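You operate a simulated robot arm through the tools that you are given. There is no shell and no other tool. Be economical: measure what you need, move in short steps, check, and stop when the job is done.

You are at the controls of a simulated two-armed robot. One attempt, no reset.

JOB
Set the grey frame on posts five with both hands and lock both catches.
Fine: first move the white block from fixture five into the yellow tub.

Only the result counts: the job must be done as asked and must still hold three seconds after the hand-in. Knocking over, shifting, dropping, spilling or breaking anything else fails it.

ROBOT AND FRAMES
Two 7-joint arms with two-finger parallel grippers on one trunk, on a base that drives. Base frame: it is fixed to the floor where the robot stands at the start and does not move with it; the origin is under the middle of the robot, x ahead of it, y to its left, z up; the surface under the hand at the start is at about z = 0.818. Lengths are in m, angles in rad, forces in N, time in s.
The left shoulder is at the start at [0.06, 0.143, 0.926], the right one opposite. With the tool pointing down near the work surface each hand reaches from about 0.32 to 0.74 m from the robot's upright axis, wherever it stands, measured 20 degrees to its own side. Places, roughly: ash board [-2, -1, 0.5]; bay board [-2.5, -0.75, 0.75]; blue shim [-2.75, -1, 0.75]; button four [-2.6, -1, 0.7]; button one [-1.7, 0.9, 0.7]; button three [-1.7, -1, 0.7]; button two [-2.4, 0.9, 0.7]; catch four [-2.2, -0.9, 0.9]; catch one [-2.1, 0.7, 0.9]; catch three [-2.1, -0.9, 0.9]; catch two [-2.7, 0.7, 0.9]; dial four [-2.3, -1, 0.8]; dial one [-2, 0.8, 0.8]; dial three [-2, -1, 0.8]; dial two [-2.6, 0.8, 0.8]; elm board [-1.75, -1, 0.5]. Payload 1.57 kg a hand.
The tool frame of a hand sits at the grasp point between the pads (the TCP): z along the fingers, y along the line on which they close. The tips reach 0.03 m beyond it. The gripper opens to 0.11 m. The fingers are 0.024 m wide and 0.012 m thick; the gripper's body (0.048 by 0.112 m) begins 0.078 m behind the TCP.
Orientation is that of the tool frame in the base frame, as [roll, pitch, yaw] about the fixed x, y, z axes, in that order (R = Rz(yaw) Ry(pitch) Rx(roll)). With the fingers straight down and closing along the base's y, the tool's x points along the base's -x, its y along +y and its z along -z.

CONTROLS
- The arms move only by the tool jog_arm. It takes "left_plan", "right_plan" or both (then of equal length, played together; a hand with none holds still); each is a list of rows, each a list of 6 numbers: the shift along the tool's x, y, z in m, then the turn, a rotation vector about the tool's x, y, z in rad. In form: [[dx, dy, dz, rx, ry, rz], ...]. A call has 1 to 12 rows; each row is the pose to reach, as a shift and turn from the pose commanded when the call began, along the tool's axes at that moment. "left_fingers" and "right_fingers" are, for a hand that has rows, the opening, from 0 (shut) to 1 (fully open), set as the call begins (left out, the last holds). Each row takes 0.2 s and may step no farther than 0.05 m and 0.15 rad from the row before; otherwise, or with a gripper value out of range, the whole call is refused. Where a pose cannot be reached the arm comes as near as it can. A force on the tool above 40 N (or 10 N above the force at the start of the call, whichever is more), or a blocked arm, ends the call early, and 0.2 s more pass. Each finger travels about 0.045 m/s and halts on what it meets, pressing with about 24 N; the grip force reading is that of the motor and also rises with nothing between the fingers. The clock runs only during rows and for 0.2 s after the last one: add rows that repeat a pose to give the fingers time. The reply holds the time, the measured pose of the TCP, the force on the tool along the base axes, the opening and the grip force, in the units named above and with some noise, with the torque about the TCP (base axes, N m) and any sound that the robot's microphone picked up.
- Cameras (640 x 400 px; columns grow to the right, rows downward): "scene" is now at [0.0427, 0.0007, 1.5266]; the picture's right is [0.04, -1.00, 0.00], its down [-0.83, -0.04, -0.56] and it looks along [0.56, 0.02, -0.83] (base axes); focal length 257 px, centre (320, 200). "left" rides on the left gripper at [0.07, -0.016, -0.141] in its tool frame; the picture's right is [0.23, 0.97, 0.00], its down [-0.86, 0.20, -0.48] and it looks along [-0.47, 0.11, 0.88] (tool axes); focal length 222 px, centre (320, 200). "right" rides on the right gripper at [0.07, 0.016, -0.141] in its tool frame; the picture's right is [-0.23, 0.97, 0.00], its down [-0.86, -0.20, -0.48] and it looks along [-0.47, -0.11, 0.88] (tool axes); focal length 222 px, centre (320, 200). There is no depth. A picture from a camera that has moved, and an enlarged one, comes with that camera's place and axes in the base frame and with its lens.
- get_image(camera): a new picture of that camera. The clock stands still meanwhile.
- lift_body(by): slides the trunk up (or, below 0, down) by that many m; the arms and the scene camera ride with it, the base frame stays. It gives what a move gives, with no picture.
- roll_base(legs): drives the robot by 1 to 6 legs, each [ahead, left, turn to the left] in m, m and rad, along the robot's own axes; the way and the turn of a leg run together, so that a leg with both is an arc; at most 1.5 m and 3.142 rad a leg. The arms and the cameras ride along, it lands a little off, and it stops where it bumps. It gives what a move gives.
- turn_head(pan, tilt): turns the head with the scene camera to pan (to the left, within 1.501 rad either way) and tilt (down, from -0.506 to 1.204), counted from straight ahead of the robot. It gives what a move gives.
- enlarge(camera, box): a new picture of the part [left, top, right, bottom] of that camera's present view, enlarged. The clock stands still meanwhile.
- job_done(): hands the job in; it is judged then, once.

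Go step by step. Nothing tells you exact positions but the pictures and the camera data: compare them with the known pose of the tool, close in by small moves and look again before you grip or let go. The budget is 120 turns and 88 pictures, counting those below and the enlarged ones. Unless the task says otherwise, let go and move clear before handing in, and close with one line.

The tools are called after "Emit:" as name(argument=value, ...) on one line, values as JSON. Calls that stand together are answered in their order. jog_arm: Moves the arms, as the interface text tells. Its arguments: {"type":"object","properties":{"left_plan":{"type":"array"},"left_fingers":{"type":"number"},"right_plan":{"type":"array"},"right_fingers":{"type":"number"}},"required":[]} The other tools are called the same way: lift_body (by) slides the trunk up or down; roll_base (legs) drives the base; turn_head (pan, tilt) turns the head that bears the scene camera; get_image (camera) takes a picture; enlarge (camera, box) takes an enlarged picture of a part of a camera's view; job_done () hands the job in.

At the start:

```text
clock: 0.0
left_eef_pos: [0.5817, 0.2846, 0.9992]
left_tool_rot: [3.142, 0.0, -3.141]
left_contact_force: [0.4, 0.0, -0.3]
left_ft_torque: [-0.01, 0.03, -0.02]
left_width: 0.1098
left_gripper_force: 0.0
right_eef_pos: [0.5026, -0.1748, 0.9998]
right_tool_rot: [3.14, -0.001, -3.142]
right_contact_force: [0.1, 0.7, -0.6]
right_ft_torque: [0.01, 0.01, 0.02]
right_width: 0.1101
right_gripper_force: 0.1
trunk travel left (down, up): [-0.525, 0.065]
robot x, y, heading: [-0.0008, 0.0027, 0.0]
head pan, tilt: [0.044, 0.981]
```

scene: 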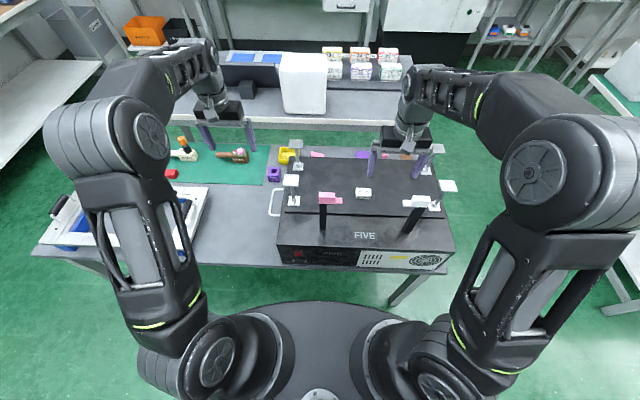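
right: 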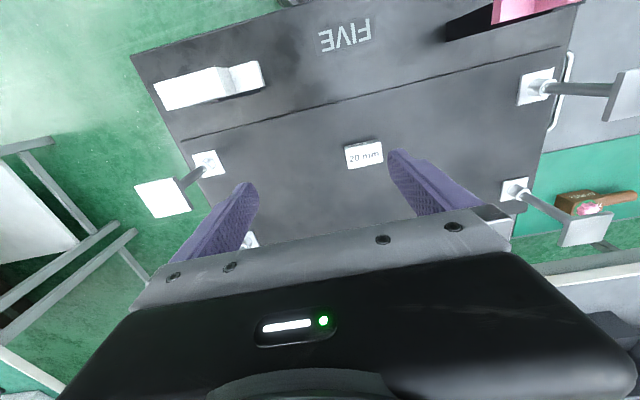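
left: 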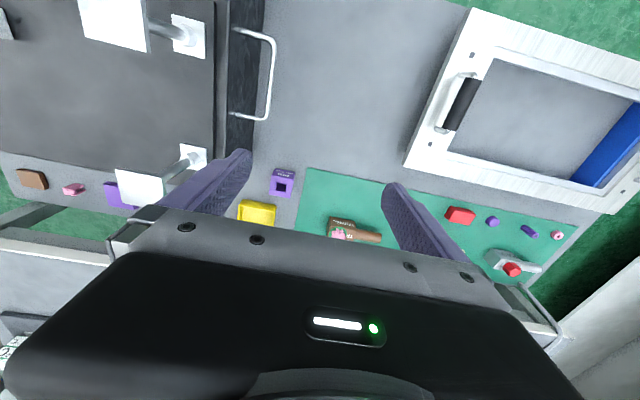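

I see fixture FIVE ahead with four posts, a white block on it, a yellow tub behind-left of it, and a frame at the left of the bench. I'll look closer before moving.

Emit:
enlarge(camera="scene", box=[240, 130, 480, 280])

Emit:
enlarge(camera="scene", box=[20, 120, 300, 295])

Emit:
enlarge(camera="left", box=[220, 0, 640, 262])

```text
2.67 times, centred on (360, 205) of scene
camera zoom: at [0.0427, 0.0007, 1.5266], right [0.04, -1.0, 0.0], down [-0.83, -0.04, -0.56], along [0.56, 0.02, -0.83], focal length 686 px, centre (213, 187)
```

zoom: 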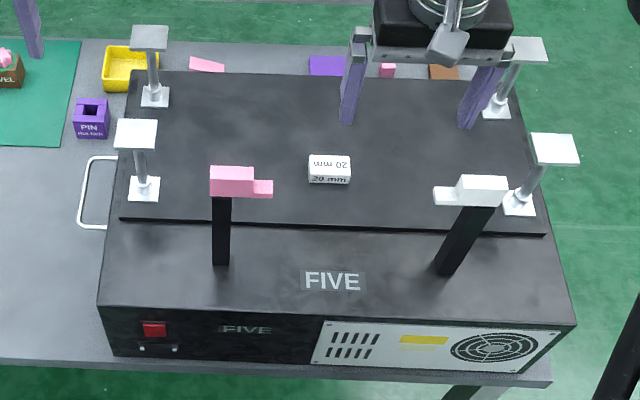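

```text
2.29 times, centred on (160, 208) of scene
camera zoom: at [0.0427, 0.0007, 1.5266], right [0.04, -1.0, 0.0], down [-0.83, -0.04, -0.56], along [0.56, 0.02, -0.83], focal length 588 px, centre (686, 183)
```

zoom: 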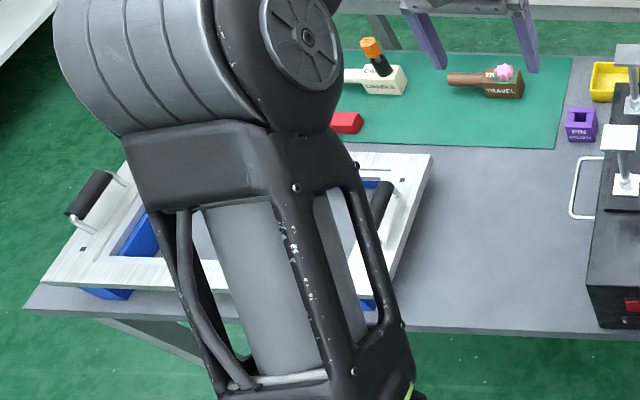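

```text
1.52 times, centred on (430, 131) of left
camera zoom: at [0.5113, 0.2681, 1.14], right [-0.23, 0.97, 0.0], down [0.86, 0.2, 0.48], along [0.47, 0.11, -0.88], focal length 338 px, centre (152, 305)
```

zoom: 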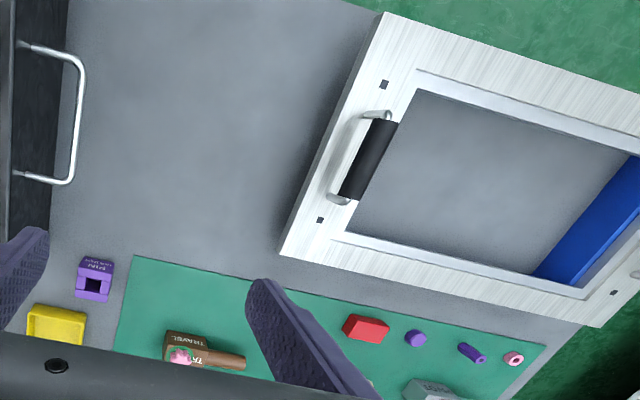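

The block sits at about (0.53, -0.12) on the fixture top, the tub at about (0.87, 0.175) on a lower bench. I'll look down to see the base clearance to the bench and the frame more clearly.

Emit:
turn_head(pan=0.0, tilt=1.204)

Emit:
get_image(camera="scene")

Emit:
enlarge(camera="right", box=[120, 0, 640, 250])

```text
clock: 0.8
left_eef_pos: [0.5821, 0.2842, 0.9991]
left_tool_rot: [3.142, -0.001, -3.142]
left_contact_force: [-0.4, 0.4, 0.4]
left_ft_torque: [0.02, -0.01, -0.03]
left_width: 0.11
left_gripper_force: 0.0
right_eef_pos: [0.5029, -0.1745, 0.9995]
right_tool_rot: [-3.141, -0.001, 3.141]
right_contact_force: [0.3, -0.3, -0.2]
right_ft_torque: [-0.01, 0.01, 0.0]
right_width: 0.1101
right_gripper_force: 0.0
trunk travel left (down, up): [-0.525, 0.065]
robot x, y, heading: [0.0004, 0.0001, 0.001]
head pan, tilt: [0.0, 1.201]
```

```text
81 pictures are left
camera scene: at [0.028, -0.0025, 1.5127], right [0.0, -1.0, 0.0], down [-0.93, 0.0, -0.36], along [0.36, 0.0, -0.93], focal length 257 px, centre (320, 200)
```

scene: 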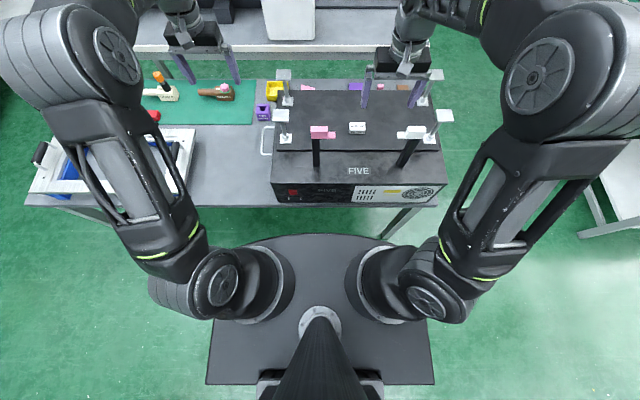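

```text
1.23 times, centred on (380, 125) of right
camera zoom: at [0.4329, -0.1576, 1.1416], right [0.23, 0.97, 0.0], down [0.86, -0.2, 0.48], along [0.47, -0.11, -0.88], focal length 273 px, centre (246, 292)
```

zoom: 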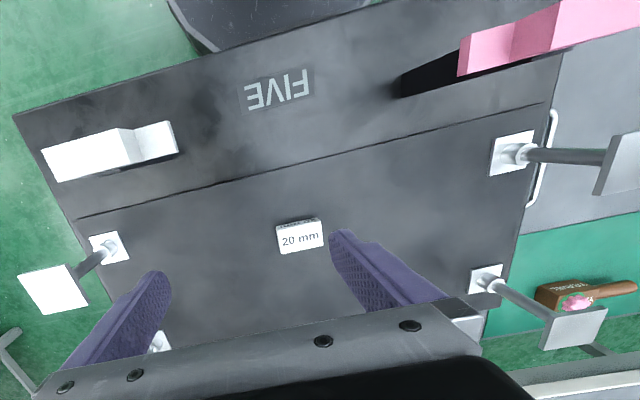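

Both views put the block at about (0.537, -0.120), z 0.838. I'll move the right hand above it and check.

Emit:
jog_arm(right_plan=[[-0.017, 0.027, 0.02, 0, 0, 0], [-0.034, 0.0545, 0.04, 0, 0, 0], [-0.034, 0.0545, 0.08, 0, 0, 0], [-0.034, 0.0545, 0.08, 0, 0, 0]], right_fingers=1)

Emit:
get_image(camera="right")

Emit:
get_image(camera="scene")

```text
clock: 1.8
left_eef_pos: [0.5811, 0.2849, 0.9999]
left_tool_rot: [3.14, 0.0, -3.141]
left_contact_force: [0.4, -0.1, 0.2]
left_ft_torque: [0.03, 0.03, 0.0]
left_width: 0.1101
left_gripper_force: 0.0
right_eef_pos: [0.536, -0.1193, 0.92]
right_tool_rot: [3.141, 0.001, -3.14]
right_contact_force: [0.2, -0.4, -0.6]
right_ft_torque: [0.0, 0.0, -0.01]
right_width: 0.1101
right_gripper_force: 0.0
trunk travel left (down, up): [-0.525, 0.065]
robot x, y, heading: [-0.0037, -0.0004, 0.003]
head pan, tilt: [0.0, 1.201]
```

```text
79 pictures are left
camera right: at [0.4669, -0.103, 1.0618], right [0.23, 0.97, 0.0], down [0.85, -0.2, 0.48], along [0.47, -0.11, -0.88], focal length 222 px, centre (320, 200)
```

right: 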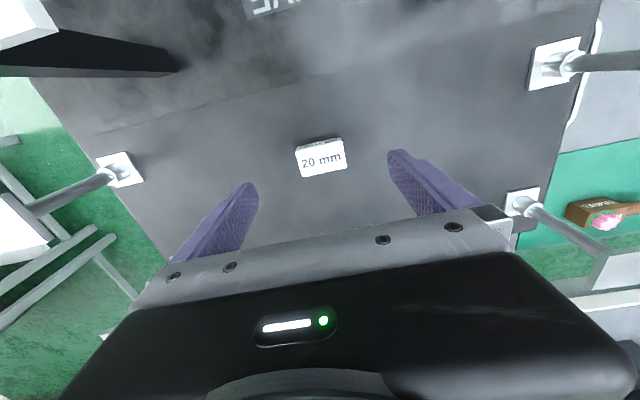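

```text
78 pictures are left
camera scene: at [0.0276, -0.0023, 1.5127], right [0.0, -1.0, 0.0], down [-0.93, 0.0, -0.36], along [0.36, 0.0, -0.93], focal length 257 px, centre (320, 200)
```

scene: 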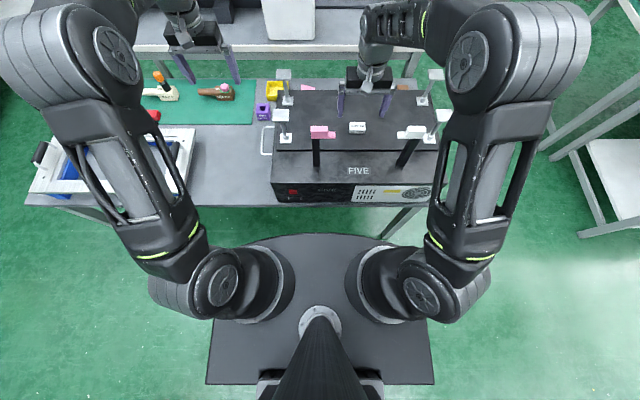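

The block is centred between the fingers. Descending to z≈0.853 and closing.

Emit:
jog_arm(right_plan=[[-0.002, 0.001, 0.035, 0, 0, 0], [-0.002, 0.001, 0.067, 0, 0, 0], [-0.002, 0.001, 0.067, 0, 0, 0]])

Emit:
jog_arm(right_plan=[[0, 0, 0, 0, 0, 0], [0, 0, 0, 0, 0, 0], [0, 0, 0, 0, 0, 0], [0, 0, 0, 0, 0, 0], [0, 0, 0, 0, 0, 0], [0, 0, 0, 0, 0, 0]], right_fingers=0)

Emit:
get_image(camera="right")

```text
clock: 2.5
left_eef_pos: [0.5818, 0.2849, 0.9998]
left_tool_rot: [-3.141, 0.001, 3.141]
left_contact_force: [0.3, 0.5, 0.0]
left_ft_torque: [0.01, -0.03, 0.02]
left_width: 0.1101
left_gripper_force: 0.1
right_eef_pos: [0.5387, -0.1186, 0.8533]
right_tool_rot: [-3.141, 0.002, -3.141]
right_contact_force: [-1.0, 1.0, 0.2]
right_ft_torque: [0.01, 0.02, 0.04]
right_width: 0.1099
right_gripper_force: 0.1
trunk travel left (down, up): [-0.525, 0.065]
robot x, y, heading: [0.0007, 0.001, -0.001]
head pan, tilt: [0.0, 1.201]
```

```text
clock: 4.0
left_eef_pos: [0.582, 0.2847, 0.9993]
left_tool_rot: [3.141, 0.001, 3.141]
left_contact_force: [0.3, -0.9, -0.4]
left_ft_torque: [0.02, 0.01, -0.01]
left_width: 0.1101
left_gripper_force: 0.0
right_eef_pos: [0.5395, -0.1173, 0.8539]
right_tool_rot: [3.141, 0.0, -3.141]
right_contact_force: [-0.4, -0.8, -0.2]
right_ft_torque: [-0.02, 0.01, -0.02]
right_width: 0.0489
right_gripper_force: 24.4
trunk travel left (down, up): [-0.525, 0.065]
robot x, y, heading: [-0.003, 0.0019, -0.004]
head pan, tilt: [0.0, 1.201]
```

```text
77 pictures are left
camera right: at [0.4693, -0.1019, 0.9945], right [0.23, 0.97, 0.0], down [0.86, -0.2, 0.48], along [0.47, -0.11, -0.88], focal length 222 px, centre (320, 200)
```

right: 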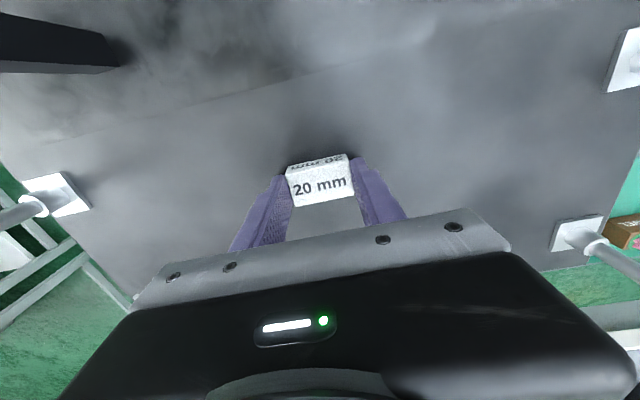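

The block is held (width 0.049). Lifting it straight up and raising the trunk, then checking whether the dark plate is the base.

Emit:
jog_arm(right_plan=[[0, 0, -0.04, 0, 0, 0], [0, 0, -0.085, 0, 0, 0], [0, 0, -0.13, 0, 0, 0], [0, 0, -0.175, 0, 0, 0], [0, 0, -0.175, 0, 0, 0]])

Emit:
lift_body(by=0.06)

Emit:
get_image(camera="scene")

Emit:
get_image(camera="right")

```text
clock: 5.2
left_eef_pos: [0.5823, 0.2847, 0.9994]
left_tool_rot: [3.141, 0.0, -3.14]
left_contact_force: [-0.7, -0.7, -0.8]
left_ft_torque: [0.0, 0.01, -0.01]
left_width: 0.1102
left_gripper_force: 0.0
right_eef_pos: [0.5385, -0.1196, 1.0291]
right_tool_rot: [-3.14, 0.001, -3.141]
right_contact_force: [-0.1, -1.2, 0.1]
right_ft_torque: [0.01, -0.01, 0.01]
right_width: 0.0494
right_gripper_force: 24.1
trunk travel left (down, up): [-0.525, 0.065]
robot x, y, heading: [0.0008, 0.0007, -0.0]
head pan, tilt: [0.0, 1.201]
```

```text
clock: 6.2
left_eef_pos: [0.581, 0.2835, 1.0588]
left_tool_rot: [3.14, 0.001, 3.141]
left_contact_force: [-0.5, 0.3, 0.8]
left_ft_torque: [0.0, -0.05, -0.03]
left_width: 0.1102
left_gripper_force: 0.1
right_eef_pos: [0.5394, -0.1183, 1.0876]
right_tool_rot: [3.141, 0.001, -3.141]
right_contact_force: [0.3, -0.4, -0.9]
right_ft_torque: [-0.02, 0.01, 0.0]
right_width: 0.0491
right_gripper_force: 23.8
trunk travel left (down, up): [-0.585, 0.005]
robot x, y, heading: [0.0013, -0.0007, -0.001]
head pan, tilt: [0.0, 1.201]
```

```text
76 pictures are left
camera scene: at [0.0283, -0.0025, 1.5726], right [0.0, -1.0, 0.0], down [-0.93, 0.0, -0.36], along [0.36, 0.0, -0.93], focal length 257 px, centre (320, 200)
```

scene: 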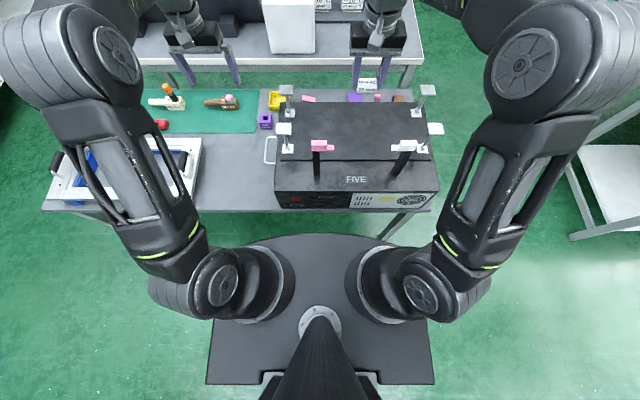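

```text
75 pictures are left
camera right: at [0.4694, -0.1022, 1.2297], right [0.23, 0.97, 0.0], down [0.86, -0.2, 0.48], along [0.47, -0.11, -0.88], focal length 222 px, centre (320, 200)
```

right: 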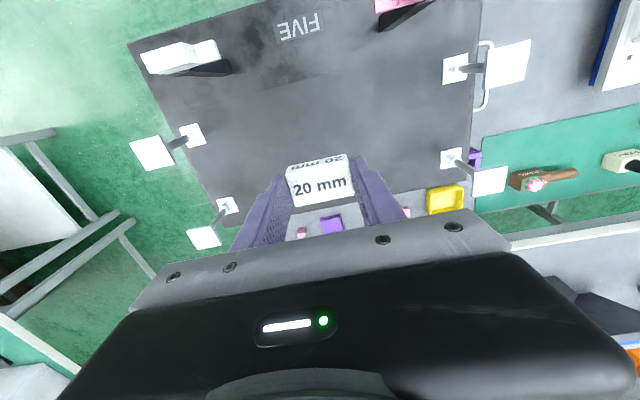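

The dark plate rides with the trunk, so it's the torso top, about x=0.19 at front. I'll drive left 0.42 then a little ahead, hands high, so the right arm can reach the tub.

Emit:
roll_base(legs=[[0, 0.42, 0], [0.08, 0, 0]])

Emit:
get_image(camera="scene")

Emit:
get_image(camera="right")

```text
clock: 9.4
left_eef_pos: [0.6642, 0.7071, 1.0587]
left_tool_rot: [-3.141, -0.002, 3.141]
left_contact_force: [0.1, 0.5, 0.1]
left_ft_torque: [-0.01, 0.02, 0.0]
left_width: 0.1099
left_gripper_force: 0.1
right_eef_pos: [0.6203, 0.3033, 1.0872]
right_tool_rot: [3.141, -0.002, 3.14]
right_contact_force: [0.8, -0.2, -1.3]
right_ft_torque: [0.01, 0.05, -0.04]
right_width: 0.0493
right_gripper_force: 23.8
trunk travel left (down, up): [-0.585, 0.005]
robot x, y, heading: [0.081, 0.4228, 0.001]
head pan, tilt: [0.0, 1.201]
```

```text
74 pictures are left
camera scene: at [0.1102, 0.4206, 1.5726], right [0.0, -1.0, 0.0], down [-0.93, 0.0, -0.36], along [0.36, 0.0, -0.93], focal length 257 px, centre (320, 200)
```

scene: 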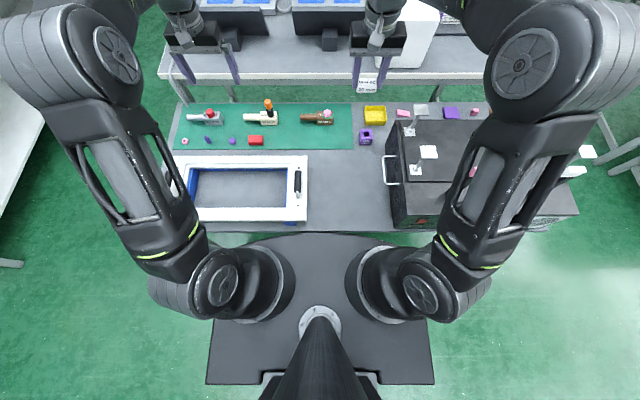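

```text
73 pictures are left
camera right: at [0.5507, 0.32, 1.2292], right [0.23, 0.97, 0.0], down [0.86, -0.2, 0.48], along [0.46, -0.11, -0.88], focal length 222 px, centre (320, 200)
```

right: 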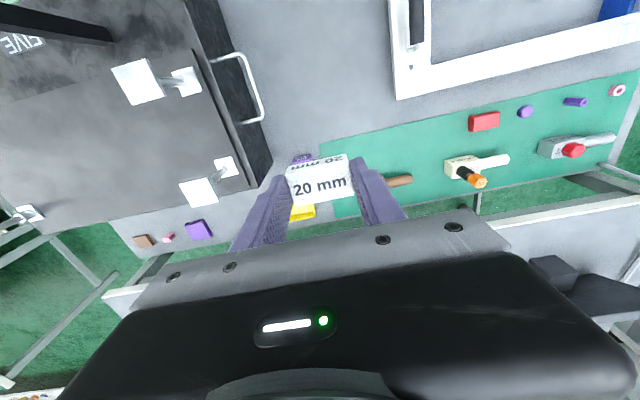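

The tub is at about (0.870, 0.180). I'll extend the right hand over it at height.

Emit:
jog_arm(right_plan=[[-0.04, -0.02, 0, 0, 0, 0], [-0.08, -0.04, 0, 0, 0, 0], [-0.12, -0.06, 0, 0, 0, 0], [-0.16, -0.08, 0.0, 0, 0, 0], [-0.2, -0.1, 0.0, 0, 0, 0], [-0.225, -0.122, 0.0, 0, 0, 0], [-0.248, -0.122, 0.02, 0, 0, 0], [-0.248, -0.122, 0.05, 0, 0, 0], [-0.248, -0.122, 0.05, 0, 0, 0]])

Emit:
get_image(camera="right")

Emit:
get_image(camera="scene")

```text
clock: 11.4
left_eef_pos: [0.664, 0.7088, 1.0597]
left_tool_rot: [-3.141, -0.001, 3.141]
left_contact_force: [0.0, 0.5, -0.4]
left_ft_torque: [-0.05, 0.02, 0.01]
left_width: 0.1101
left_gripper_force: 0.1
right_eef_pos: [0.7273, 0.2336, 1.0515]
right_tool_rot: [3.141, 0.001, 3.139]
right_contact_force: [0.2, -0.4, 0.0]
right_ft_torque: [0.0, 0.02, 0.01]
right_width: 0.0494
right_gripper_force: 24.3
right hand out of reach, approached as far as the arm can: row 3, 4, 5, 6, 7, 8, 9
trunk travel left (down, up): [-0.585, 0.005]
robot x, y, heading: [0.0825, 0.4231, 0.0]
head pan, tilt: [0.0, 1.201]
```

```text
72 pictures are left
camera right: at [0.6577, 0.2512, 1.1941], right [0.23, 0.97, 0.0], down [0.86, -0.2, 0.48], along [0.47, -0.11, -0.88], focal length 222 px, centre (320, 200)
```

right: 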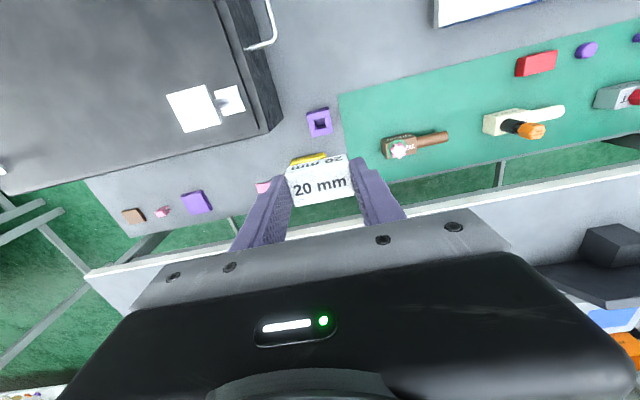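

```text
71 pictures are left
camera scene: at [0.1093, 0.4211, 1.5726], right [0.0, -1.0, 0.0], down [-0.93, 0.0, -0.36], along [0.36, 0.0, -0.93], focal length 257 px, centre (320, 200)
```

scene: 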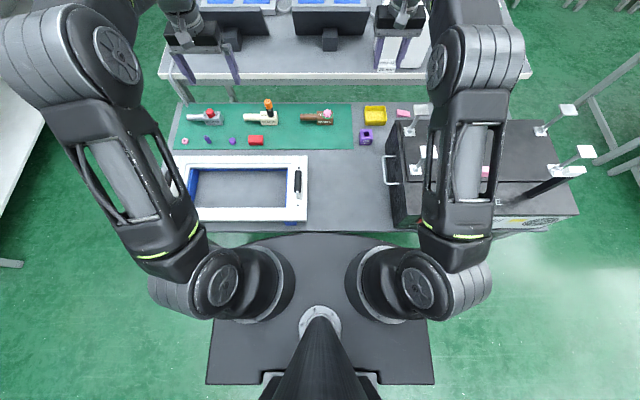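

The arm is at its reach limit; I'll shift the base further left and slightly ahead, then tilt the tool forward for reach.

Emit:
roll_base(legs=[[0, 0.11, 0], [0.045, 0, 0]])

Emit:
get_image(camera="scene")

```text
clock: 13.1
left_eef_pos: [0.7095, 0.8164, 1.0583]
left_tool_rot: [3.141, -0.001, 3.139]
left_contact_force: [0.7, -0.8, -0.3]
left_ft_torque: [0.0, 0.06, -0.03]
left_width: 0.11
left_gripper_force: 0.0
right_eef_pos: [0.7738, 0.3442, 1.0511]
right_tool_rot: [3.141, -0.002, 3.139]
right_contact_force: [0.8, 0.0, -2.3]
right_ft_torque: [-0.01, 0.03, 0.0]
right_width: 0.049
right_gripper_force: 24.5
trunk travel left (down, up): [-0.585, 0.005]
robot x, y, heading: [0.1262, 0.532, -0.003]
head pan, tilt: [0.0, 1.201]
```

```text
70 pictures are left
camera scene: at [0.1565, 0.5309, 1.5726], right [0.0, -1.0, 0.0], down [-0.93, 0.0, -0.36], along [0.36, 0.0, -0.93], focal length 257 px, centre (320, 200)
```

scene: 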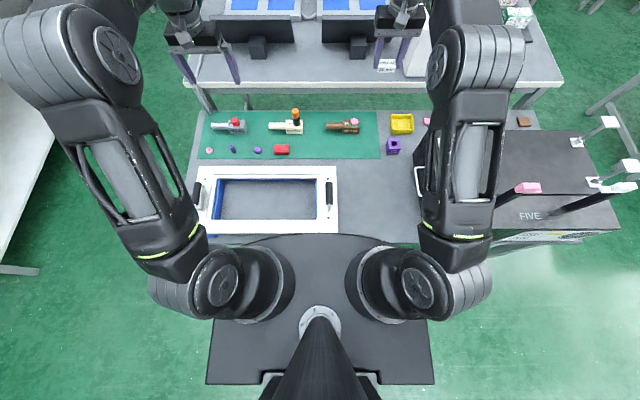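

The frame is square to the robot with handles on its left and right ends. I'll test where the commanded pose stands with a small backward step.

Emit:
jog_arm(right_plan=[[0.03, -0.0, 0.0, 0, 0, 0], [0.06, -0.0, 0.0, 0, 0, 0], [0.06, -0.0, 0.0, 0, 0, 0]])

```text
clock: 13.9
left_eef_pos: [0.7075, 0.8166, 1.0597]
left_tool_rot: [-3.14, -0.001, 3.14]
left_contact_force: [0.2, -0.4, 0.1]
left_ft_torque: [-0.02, 0.01, 0.01]
left_width: 0.1103
left_gripper_force: 0.2
right_eef_pos: [0.7121, 0.3443, 1.0529]
right_tool_rot: [-3.141, -0.001, -3.14]
right_contact_force: [-0.2, -0.1, -1.1]
right_ft_torque: [-0.04, -0.02, -0.02]
right_width: 0.0492
right_gripper_force: 23.4
trunk travel left (down, up): [-0.585, 0.005]
robot x, y, heading: [0.1277, 0.5304, -0.003]
head pan, tilt: [0.0, 1.201]
```

Commands restart from the achieved pose, good. Now descending toward the tub with a forward tilt, stopping in hover.

Emit:
jog_arm(right_plan=[[-0.01, -0.03, 0.035, 0, -0.1, 0], [-0.02, -0.06, 0.065, 0, -0.2, 0], [-0.03, -0.09, 0.095, 0, -0.3, 0], [-0.05, -0.115, 0.13, 0, -0.4, 0], [-0.07, -0.13, 0.165, 0, -0.4, 0], [-0.09, -0.145, 0.2, 0, -0.4, 0], [-0.11, -0.155, 0.235, 0, -0.4, 0], [-0.135, -0.166, 0.26, 0, -0.4, 0], [-0.156, -0.166, 0.28, 0, -0.4, 0], [-0.156, -0.166, 0.28, 0, -0.4, 0]])

Emit:
get_image(camera="right")

Emit:
get_image(camera="scene")

```text
clock: 16.1
left_eef_pos: [0.7076, 0.8162, 1.0602]
left_tool_rot: [-3.141, -0.001, 3.139]
left_contact_force: [-0.3, -0.1, -0.5]
left_ft_torque: [0.02, 0.02, 0.01]
left_width: 0.1099
left_gripper_force: 0.1
right_eef_pos: [0.8684, 0.1775, 0.7731]
right_tool_rot: [3.14, 0.4, 3.139]
right_contact_force: [-0.3, -0.2, -2.1]
right_ft_torque: [0.01, 0.0, 0.01]
right_width: 0.0494
right_gripper_force: 24.2
trunk travel left (down, up): [-0.585, 0.005]
robot x, y, heading: [0.125, 0.5328, 0.001]
head pan, tilt: [0.0, 1.201]
```

```text
69 pictures are left
camera right: at [0.7485, 0.1942, 0.8765], right [0.21, 0.97, 0.09], down [0.6, -0.2, 0.77], along [0.77, -0.11, -0.63], focal length 222 px, centre (320, 200)
```

right: 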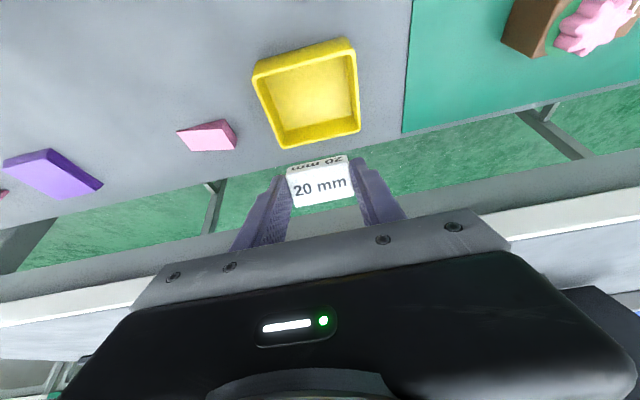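

```text
68 pictures are left
camera scene: at [0.1533, 0.5304, 1.5727], right [0.0, -1.0, 0.0], down [-0.93, 0.0, -0.36], along [0.36, 0.0, -0.93], focal length 257 px, centre (320, 200)
```

scene: 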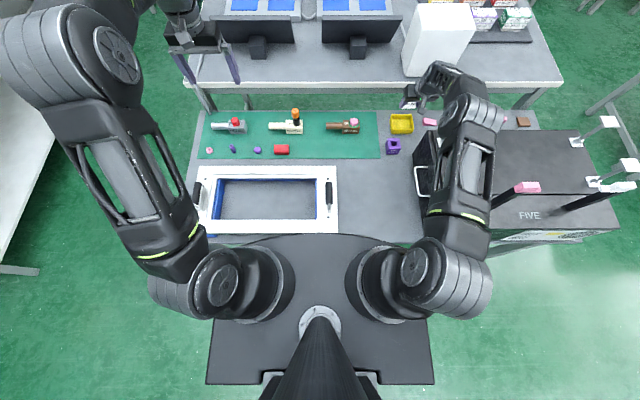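

The block hovers just over the tub (tub centre ≈ (0.866, 0.181)). Lowering it to just inside the rim.

Emit:
jog_arm(right_plan=[[0.014, 0.003, 0.025, 0, 0, 0], [0.028, 0.003, 0.05, 0, 0, 0], [0.037, 0.003, 0.066, 0, 0, 0], [0.037, 0.003, 0.066, 0, 0, 0]])

Emit:
get_image(camera="right")

Emit:
enlarge(camera="scene", box=[340, 60, 520, 172])

```text
clock: 17.1
left_eef_pos: [0.7072, 0.8166, 1.059]
left_tool_rot: [-3.14, 0.001, 3.14]
left_contact_force: [-0.2, 1.2, 0.5]
left_ft_torque: [-0.03, -0.04, 0.01]
left_width: 0.1096
left_gripper_force: 0.1
right_eef_pos: [0.8593, 0.1811, 0.6982]
right_tool_rot: [3.14, 0.4, 3.141]
right_contact_force: [-0.5, 0.0, 0.1]
right_ft_torque: [0.04, 0.0, -0.02]
right_width: 0.0492
right_gripper_force: 24.0
trunk travel left (down, up): [-0.585, 0.005]
robot x, y, heading: [0.1257, 0.5379, -0.0]
head pan, tilt: [0.0, 1.201]
```

```text
67 pictures are left
camera right: at [0.7403, 0.1976, 0.8007], right [0.21, 0.97, 0.09], down [0.6, -0.2, 0.77], along [0.77, -0.11, -0.63], focal length 222 px, centre (320, 200)
```

right: 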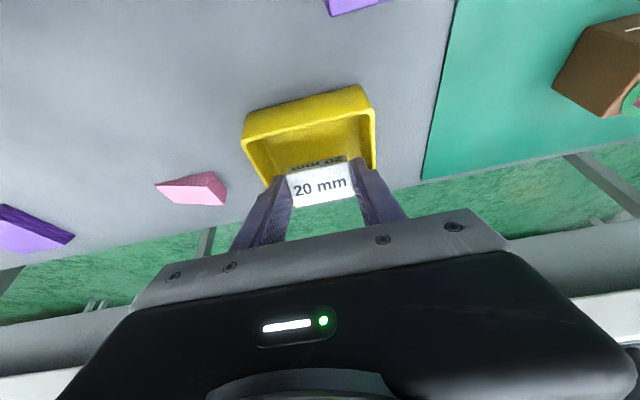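

```text
3.56 times, centred on (430, 116) of scene
camera zoom: at [0.1537, 0.5305, 1.5727], right [0.0, -1.0, 0.0], down [-0.93, 0.0, -0.36], along [0.36, 0.0, -0.93], focal length 915 px, centre (-71, 499)
```

zoom: 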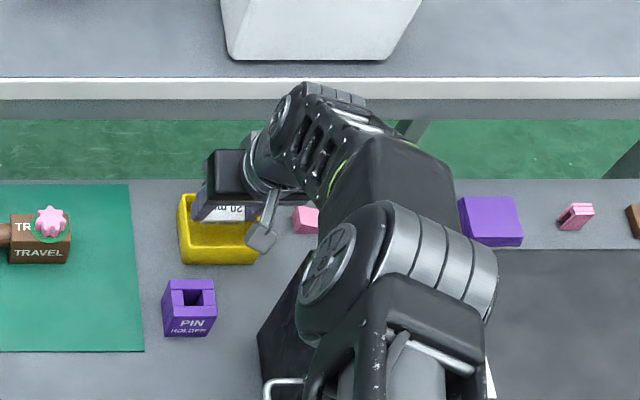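

The block is over the middle of the tub, just inside the rim. Releasing with a small opening.

Emit:
jog_arm(right_plan=[[0, 0, 0, 0, 0, 0], [0, 0, 0, 0, 0, 0], [0, 0, 0, 0, 0, 0]], right_fingers=0.56)

Emit:
jog_arm(right_plan=[[-0.014, 0, -0.03, 0, 0, 0], [-0.028, 0, -0.07, 0, 0, 0], [-0.028, 0, -0.1, 0, 0, 0]])

Emit:
get_image(camera="right")

```text
clock: 17.9
left_eef_pos: [0.7077, 0.8156, 1.0586]
left_tool_rot: [3.14, 0.0, 3.14]
left_contact_force: [-0.4, -0.3, 0.8]
left_ft_torque: [0.0, 0.01, -0.01]
left_width: 0.11
left_gripper_force: 0.1
right_eef_pos: [0.8595, 0.18, 0.6972]
right_tool_rot: [-3.141, 0.4, 3.139]
right_contact_force: [0.6, 0.0, -0.1]
right_ft_torque: [0.03, -0.03, 0.0]
right_width: 0.0591
right_gripper_force: 0.0
trunk travel left (down, up): [-0.585, 0.005]
robot x, y, heading: [0.1264, 0.5339, -0.0]
head pan, tilt: [0.0, 1.201]
```

```text
clock: 18.7
left_eef_pos: [0.707, 0.8173, 1.0604]
left_tool_rot: [3.14, 0.0, 3.14]
left_contact_force: [0.0, 0.0, 0.1]
left_ft_torque: [0.02, -0.03, 0.0]
left_width: 0.1099
left_gripper_force: 0.1
right_eef_pos: [0.8472, 0.182, 0.8007]
right_tool_rot: [3.141, 0.4, -3.142]
right_contact_force: [-1.0, 0.1, -1.0]
right_ft_torque: [0.0, 0.0, -0.05]
right_width: 0.0592
right_gripper_force: 0.1
trunk travel left (down, up): [-0.585, 0.005]
robot x, y, heading: [0.1264, 0.5365, -0.002]
head pan, tilt: [0.0, 1.201]
```

```text
65 pictures are left
camera right: at [0.7277, 0.1982, 0.904], right [0.21, 0.97, 0.09], down [0.6, -0.2, 0.77], along [0.77, -0.11, -0.63], focal length 222 px, centre (320, 200)
```

right: 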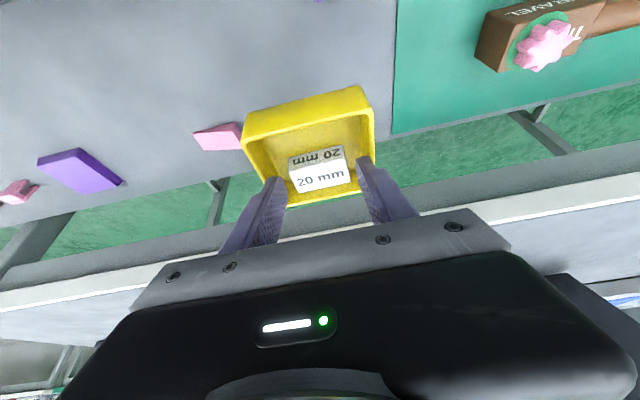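

The tub came up with the hand: the opened fingers wedged against its inner walls. I'll retrace the exact path down to set it back, then narrow the fingers.

Emit:
jog_arm(right_plan=[[0, 0, 0.03, 0, 0, 0], [0.007, 0, 0.05, 0, 0, 0], [0.014, 0, 0.07, 0, 0, 0], [0.02, 0, 0.082, 0, 0, 0], [0.025, 0, 0.092, 0, 0, 0], [0.028, 0, 0.098, 0, 0, 0], [0.028, 0, 0.099, 0, 0, 0], [0.028, 0, 0.1, 0, 0, 0], [0.028, 0, 0.1, 0, 0, 0]])

Emit:
get_image(camera="right")

```text
clock: 20.7
left_eef_pos: [0.7072, 0.8159, 1.06]
left_tool_rot: [-3.141, 0.0, 3.139]
left_contact_force: [-0.8, 0.0, -0.1]
left_ft_torque: [0.02, 0.02, 0.0]
left_width: 0.1102
left_gripper_force: 0.0
right_eef_pos: [0.8582, 0.1803, 0.6988]
right_tool_rot: [-3.141, 0.401, 3.14]
right_contact_force: [0.0, -0.3, 1.6]
right_ft_torque: [-0.02, 0.03, 0.0]
right_width: 0.0592
right_gripper_force: 0.0
trunk travel left (down, up): [-0.585, 0.005]
robot x, y, heading: [0.1261, 0.5319, -0.002]
head pan, tilt: [0.0, 1.201]
```

```text
64 pictures are left
camera right: at [0.7399, 0.198, 0.8012], right [0.21, 0.97, 0.09], down [0.6, -0.2, 0.77], along [0.77, -0.11, -0.63], focal length 222 px, centre (320, 200)
```

right: 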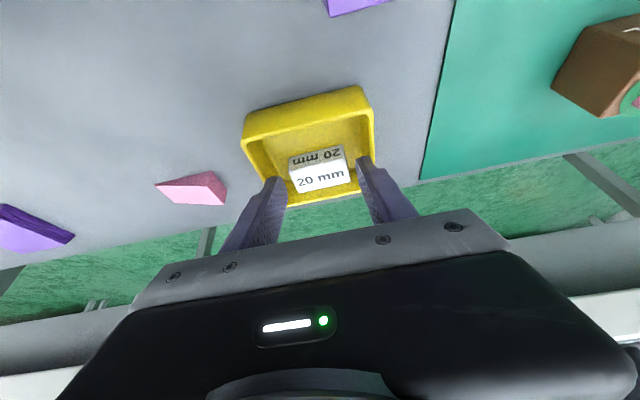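

The tub is back at the same image position as before. Narrowing the fingers slightly, then rising.

Emit:
jog_arm(right_plan=[[0.0003, 0, 0.0008, 0, 0, 0], [0.0003, 0, 0.0008, 0, 0, 0]], right_fingers=0.49)

Emit:
jog_arm(right_plan=[[0, 0, -0.008, 0, 0, 0], [-0.005, 0, -0.018, 0, 0, 0], [-0.01, 0, -0.025, 0, 0, 0]])

Emit:
get_image(camera="right")

```text
clock: 21.3
left_eef_pos: [0.7073, 0.8173, 1.0605]
left_tool_rot: [3.141, 0.0, 3.139]
left_contact_force: [-0.4, -0.3, 1.2]
left_ft_torque: [0.02, -0.02, -0.01]
left_width: 0.1101
left_gripper_force: 0.1
right_eef_pos: [0.8581, 0.1799, 0.6972]
right_tool_rot: [-3.14, 0.399, 3.141]
right_contact_force: [-0.4, 0.0, 0.0]
right_ft_torque: [0.01, 0.0, -0.01]
right_width: 0.0537
right_gripper_force: 0.0
trunk travel left (down, up): [-0.585, 0.005]
robot x, y, heading: [0.1253, 0.5314, -0.005]
head pan, tilt: [0.0, 1.201]
```

```text
clock: 22.1
left_eef_pos: [0.7083, 0.8174, 1.0592]
left_tool_rot: [-3.14, -0.001, 3.14]
left_contact_force: [0.1, 0.5, -1.1]
left_ft_torque: [0.03, 0.02, -0.02]
left_width: 0.1098
left_gripper_force: 0.0
right_eef_pos: [0.8582, 0.1806, 0.7242]
right_tool_rot: [3.142, 0.399, 3.141]
right_contact_force: [-0.2, -1.1, -0.2]
right_ft_torque: [-0.01, -0.02, -0.01]
right_width: 0.0538
right_gripper_force: 0.0
trunk travel left (down, up): [-0.585, 0.005]
robot x, y, heading: [0.1259, 0.5321, -0.002]
head pan, tilt: [0.0, 1.201]
```

```text
63 pictures are left
camera right: at [0.7399, 0.1984, 0.8272], right [0.21, 0.97, 0.09], down [0.6, -0.2, 0.77], along [0.77, -0.11, -0.63], focal length 222 px, centre (320, 200)
```

right: 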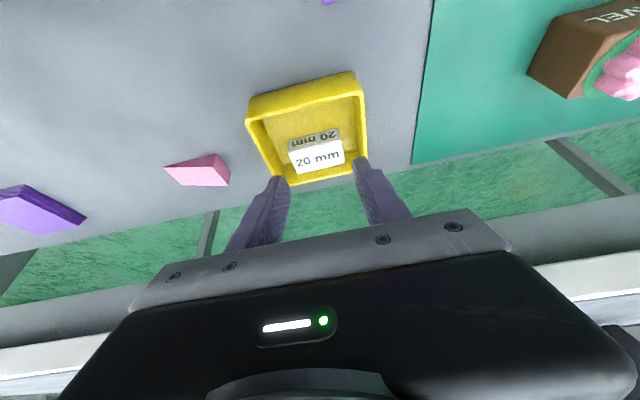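

The tub stays with the block inside. Retreating the right hand up and back.

Emit:
jog_arm(right_plan=[[-0.015, 0, -0.035, 0, 0, 0], [-0.03, 0, -0.07, 0, 0, 0], [-0.035, 0.02, -0.11, 0, 0, 0], [-0.035, 0.05, -0.15, 0, 0, 0], [-0.03, 0.08, -0.19, 0, 0.1, 0], [-0.03, 0.1, -0.23, 0, 0.2, 0], [-0.025, 0.12, -0.27, 0, 0.3, 0], [-0.025, 0.13, -0.31, 0, 0.4, 0], [-0.025, 0.13, -0.31, 0, 0.4, 0]], right_fingers=0.49)

Emit:
get_image(camera="scene")

```text
refused: row 5 steps farther than a row can; nothing moved
```

```text
62 pictures are left
camera scene: at [0.1536, 0.5305, 1.5727], right [0.0, -1.0, 0.0], down [-0.93, 0.0, -0.36], along [0.36, 0.0, -0.93], focal length 257 px, centre (320, 200)
```

scene: 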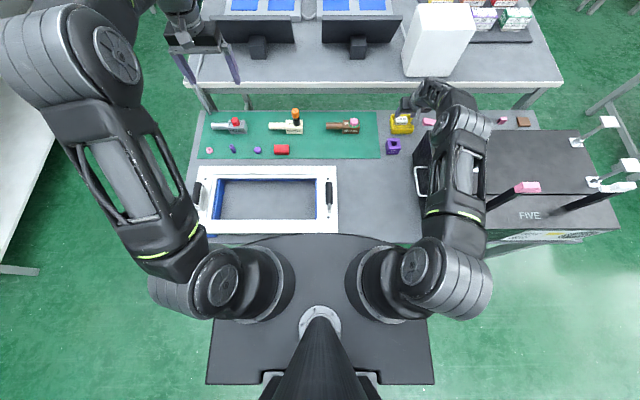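

The tub is where it was in the scene view. Retreat again with shorter steps.

Emit:
jog_arm(right_plan=[[-0.015, 0, -0.035, 0, 0, 0], [-0.03, 0, -0.07, 0, 0, 0], [-0.035, 0.02, -0.105, 0, 0, 0], [-0.035, 0.04, -0.14, 0, 0.1, 0], [-0.03, 0.06, -0.175, 0, 0.2, 0], [-0.03, 0.08, -0.21, 0, 0.3, 0], [-0.025, 0.1, -0.245, 0, 0.4, 0], [-0.025, 0.12, -0.28, 0, 0.4, 0], [-0.0, 0.13, -0.31, 0, 0.4, 0], [0.0, 0.13, -0.31, 0, 0.4, 0]])

Emit:
get_image(camera="left")

Emit:
get_image(camera="right")

Emit:
get_image(camera="scene")

```text
clock: 24.3
left_eef_pos: [0.7087, 0.8158, 1.059]
left_tool_rot: [-3.141, -0.001, 3.141]
left_contact_force: [-0.5, -0.8, 0.0]
left_ft_torque: [-0.01, -0.01, 0.0]
left_width: 0.1102
left_gripper_force: 0.0
right_eef_pos: [0.7388, 0.3114, 1.0086]
right_tool_rot: [-3.141, -0.001, 3.141]
right_contact_force: [-0.2, 0.0, -0.7]
right_ft_torque: [0.03, 0.02, 0.01]
right_width: 0.054
right_gripper_force: 0.0
trunk travel left (down, up): [-0.585, 0.005]
robot x, y, heading: [0.1298, 0.5343, -0.001]
head pan, tilt: [0.0, 1.201]
```

```text
61 pictures are left
camera left: at [0.6383, 0.8002, 1.1994], right [-0.23, 0.97, 0.0], down [0.86, 0.2, 0.48], along [0.47, 0.11, -0.88], focal length 222 px, centre (320, 200)
```

left: 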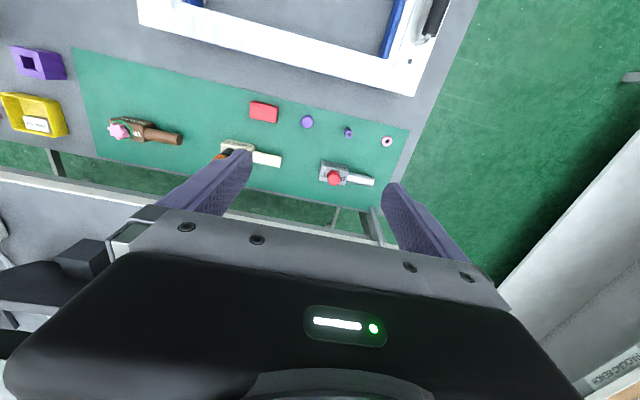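

```text
60 pictures are left
camera right: at [0.6691, 0.3281, 1.1509], right [0.23, 0.97, 0.0], down [0.86, -0.2, 0.48], along [0.46, -0.11, -0.88], focal length 222 px, centre (320, 200)
```

right: 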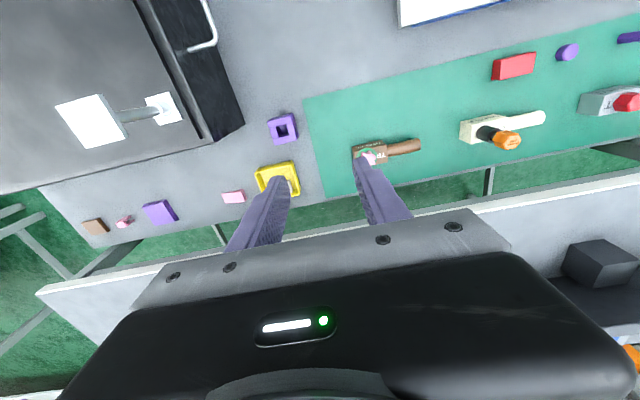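

```text
59 pictures are left
camera scene: at [0.1547, 0.5305, 1.5726], right [0.0, -1.0, 0.0], down [-0.93, 0.0, -0.36], along [0.36, 0.0, -0.93], focal length 257 px, centre (320, 200)
```

scene: 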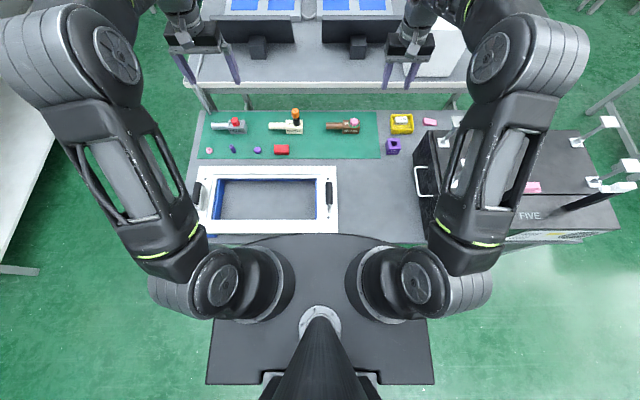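

The block lies in the tub. Now inspecting the frame and its handles.

Emit:
enlarge(camera="scene", box=[180, 150, 350, 256])

Emit:
enlarge(camera="scene", box=[430, 100, 630, 225])

```text
3.76 times, centred on (265, 203) of scene
camera zoom: at [0.1547, 0.5305, 1.5726], right [0.0, -1.0, 0.0], down [-0.93, 0.0, -0.36], along [0.36, 0.0, -0.93], focal length 969 px, centre (527, 189)
```

zoom: 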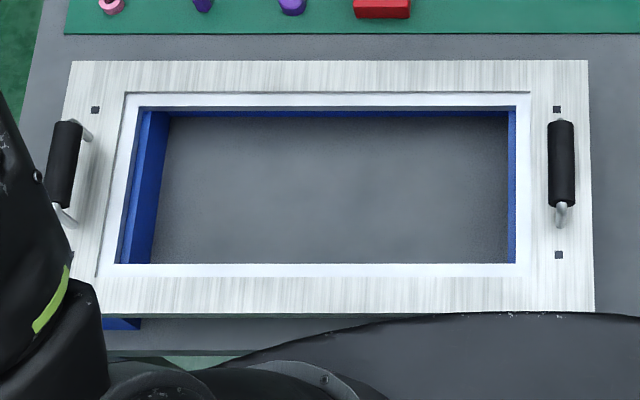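

```text
3.20 times, centred on (530, 162) of scene
camera zoom: at [0.1547, 0.5305, 1.5726], right [0.0, -1.0, 0.0], down [-0.93, 0.0, -0.36], along [0.36, 0.0, -0.93], focal length 823 px, centre (-352, 320)
```

zoom: 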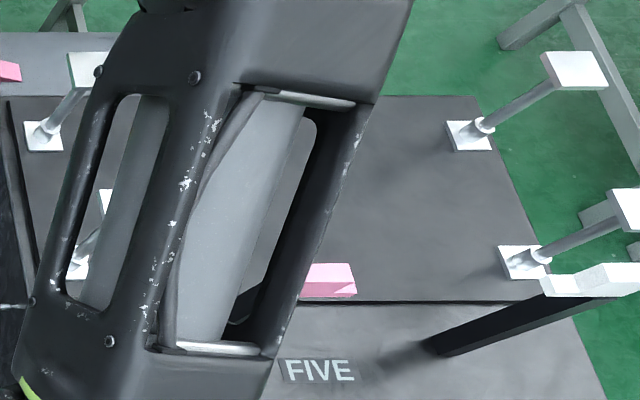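

Frame centre ≈ (0.50, 0.73), handles at y≈0.50 and 0.96; fixture posts centre ≈ (0.585, -0.125), plates at z≈0.93. I'll back the base and centre it before the frame.

Emit:
roll_base(legs=[[-0.126, 0, 0], [0, 0.197, 0]])

Emit:
get_image(camera="scene")

Emit:
get_image(camera="left")

Emit:
get_image(camera="right")

```text
clock: 26.8
left_eef_pos: [0.5792, 1.0161, 1.0599]
left_tool_rot: [-3.141, 0.002, 3.141]
left_contact_force: [-0.2, 0.5, -0.4]
left_ft_torque: [-0.02, 0.01, -0.02]
left_width: 0.11
left_gripper_force: 0.0
right_eef_pos: [0.6117, 0.5096, 1.0096]
right_tool_rot: [3.141, 0.002, 3.141]
right_contact_force: [0.6, -0.1, -0.2]
right_ft_torque: [-0.03, 0.05, 0.0]
right_width: 0.0536
right_gripper_force: 0.1
trunk travel left (down, up): [-0.585, 0.005]
robot x, y, heading: [0.0006, 0.732, -0.002]
head pan, tilt: [0.0, 1.201]
```

```text
56 pictures are left
camera scene: at [0.0269, 0.7287, 1.5727], right [0.0, -1.0, 0.0], down [-0.93, 0.0, -0.36], along [0.36, 0.0, -0.93], focal length 257 px, centre (320, 200)
```

scene: 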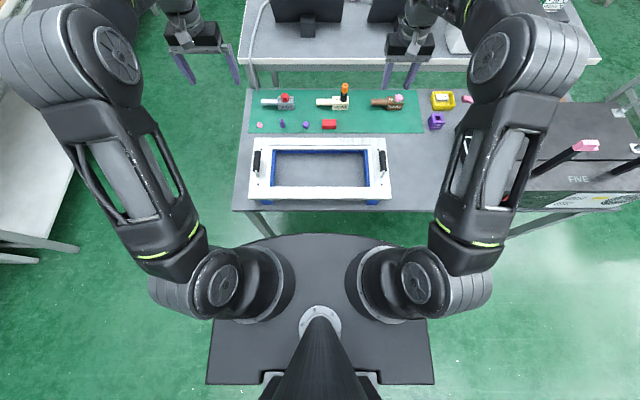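

```text
55 pictures are left
camera left: at [0.5103, 0.9989, 1.1995], right [-0.23, 0.97, 0.0], down [0.86, 0.2, 0.48], along [0.47, 0.11, -0.88], focal length 222 px, centre (320, 200)
```

left: 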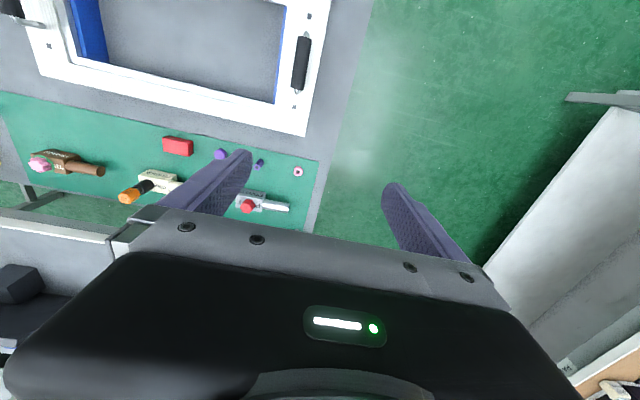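

```text
54 pictures are left
camera right: at [0.5423, 0.5266, 1.1515], right [0.23, 0.97, 0.0], down [0.86, -0.2, 0.48], along [0.47, -0.11, -0.88], focal length 222 px, centre (320, 200)
```

right: 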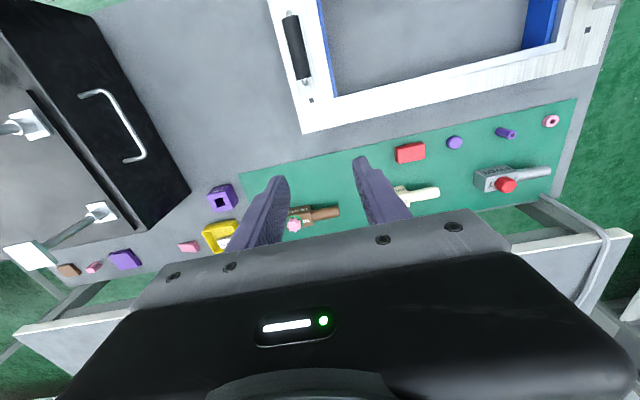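

Handles are at about (0.497, 0.957) and (0.497, 0.498), z≈0.74. Moving both hands above them, open.

Emit:
jog_arm(left_plan=[[0.02, -0.015, 0.04, 0, 0, 0], [0.04, -0.03, 0.08, 0, 0, 0], [0.06, -0.045, 0.12, 0, 0, 0], [0.082, -0.059, 0.155, 0, 0, 0], [0.082, -0.059, 0.19, 0, 0, 0], [0.082, -0.059, 0.19, 0, 0, 0]], right_plan=[[0.028, -0.003, 0.03, 0, 0, 0], [0.056, -0.006, 0.06, 0, 0, 0], [0.084, -0.009, 0.09, 0, 0, 0], [0.115, -0.012, 0.115, 0, 0, 0], [0.115, -0.012, 0.14, 0, 0, 0], [0.115, -0.012, 0.14, 0, 0, 0]], left_fingers=0.8, right_fingers=0.8)

Emit:
get_image(camera="left")

Emit:
get_image(camera="right")

Emit:
enlarge(camera="scene", box=[220, 70, 420, 220])

```text
clock: 28.1
left_eef_pos: [0.4952, 0.9555, 0.8699]
left_tool_rot: [-3.141, -0.001, 3.141]
left_contact_force: [-0.6, 0.0, 1.3]
left_ft_torque: [0.0, -0.05, 0.0]
left_width: 0.0881
left_gripper_force: 0.1
right_eef_pos: [0.4956, 0.4969, 0.8691]
right_tool_rot: [-3.141, 0.0, 3.141]
right_contact_force: [-0.8, 0.5, 0.2]
right_ft_torque: [-0.02, 0.0, -0.03]
right_width: 0.0882
right_gripper_force: 0.0
trunk travel left (down, up): [-0.585, 0.005]
robot x, y, heading: [0.0008, 0.7293, 0.0]
head pan, tilt: [0.0, 1.201]
```

```text
53 pictures are left
camera left: at [0.426, 0.9385, 1.0103], right [-0.23, 0.97, 0.0], down [0.85, 0.2, 0.48], along [0.47, 0.11, -0.88], focal length 222 px, centre (320, 200)
```

left: 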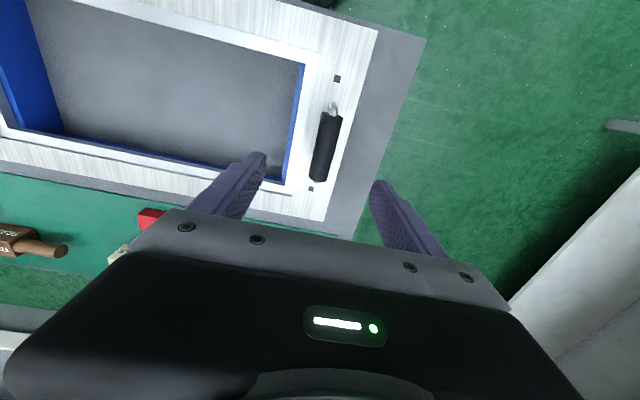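

```text
52 pictures are left
camera right: at [0.426, 0.5139, 1.011], right [0.23, 0.97, 0.0], down [0.85, -0.2, 0.48], along [0.47, -0.11, -0.88], focal length 222 px, centre (320, 200)
```

right: 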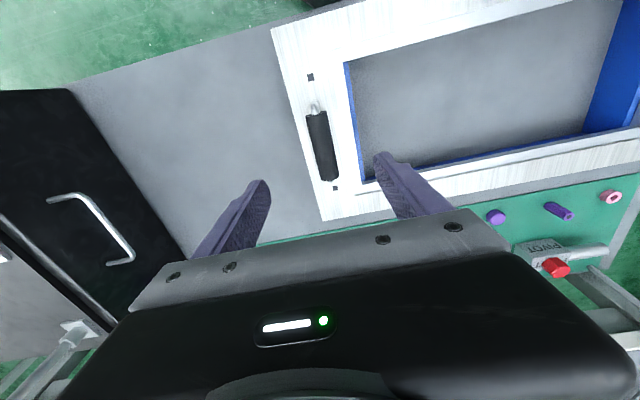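

```text
2.67 times, centred on (320, 145) of scene
camera zoom: at [0.0256, 0.7271, 1.5727], right [0.0, -1.0, 0.0], down [-0.93, 0.0, -0.36], along [0.36, 0.0, -0.93], focal length 686 px, centre (320, 347)
```

zoom: 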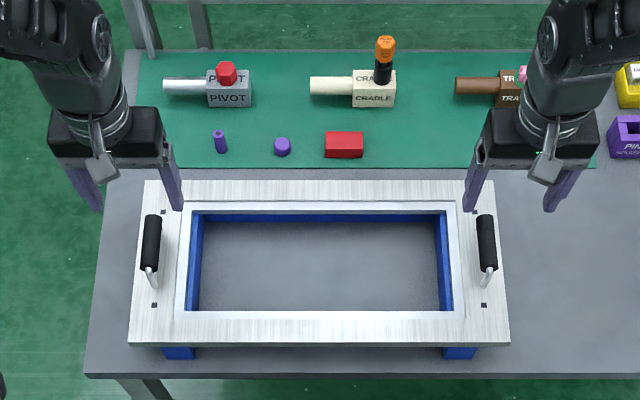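

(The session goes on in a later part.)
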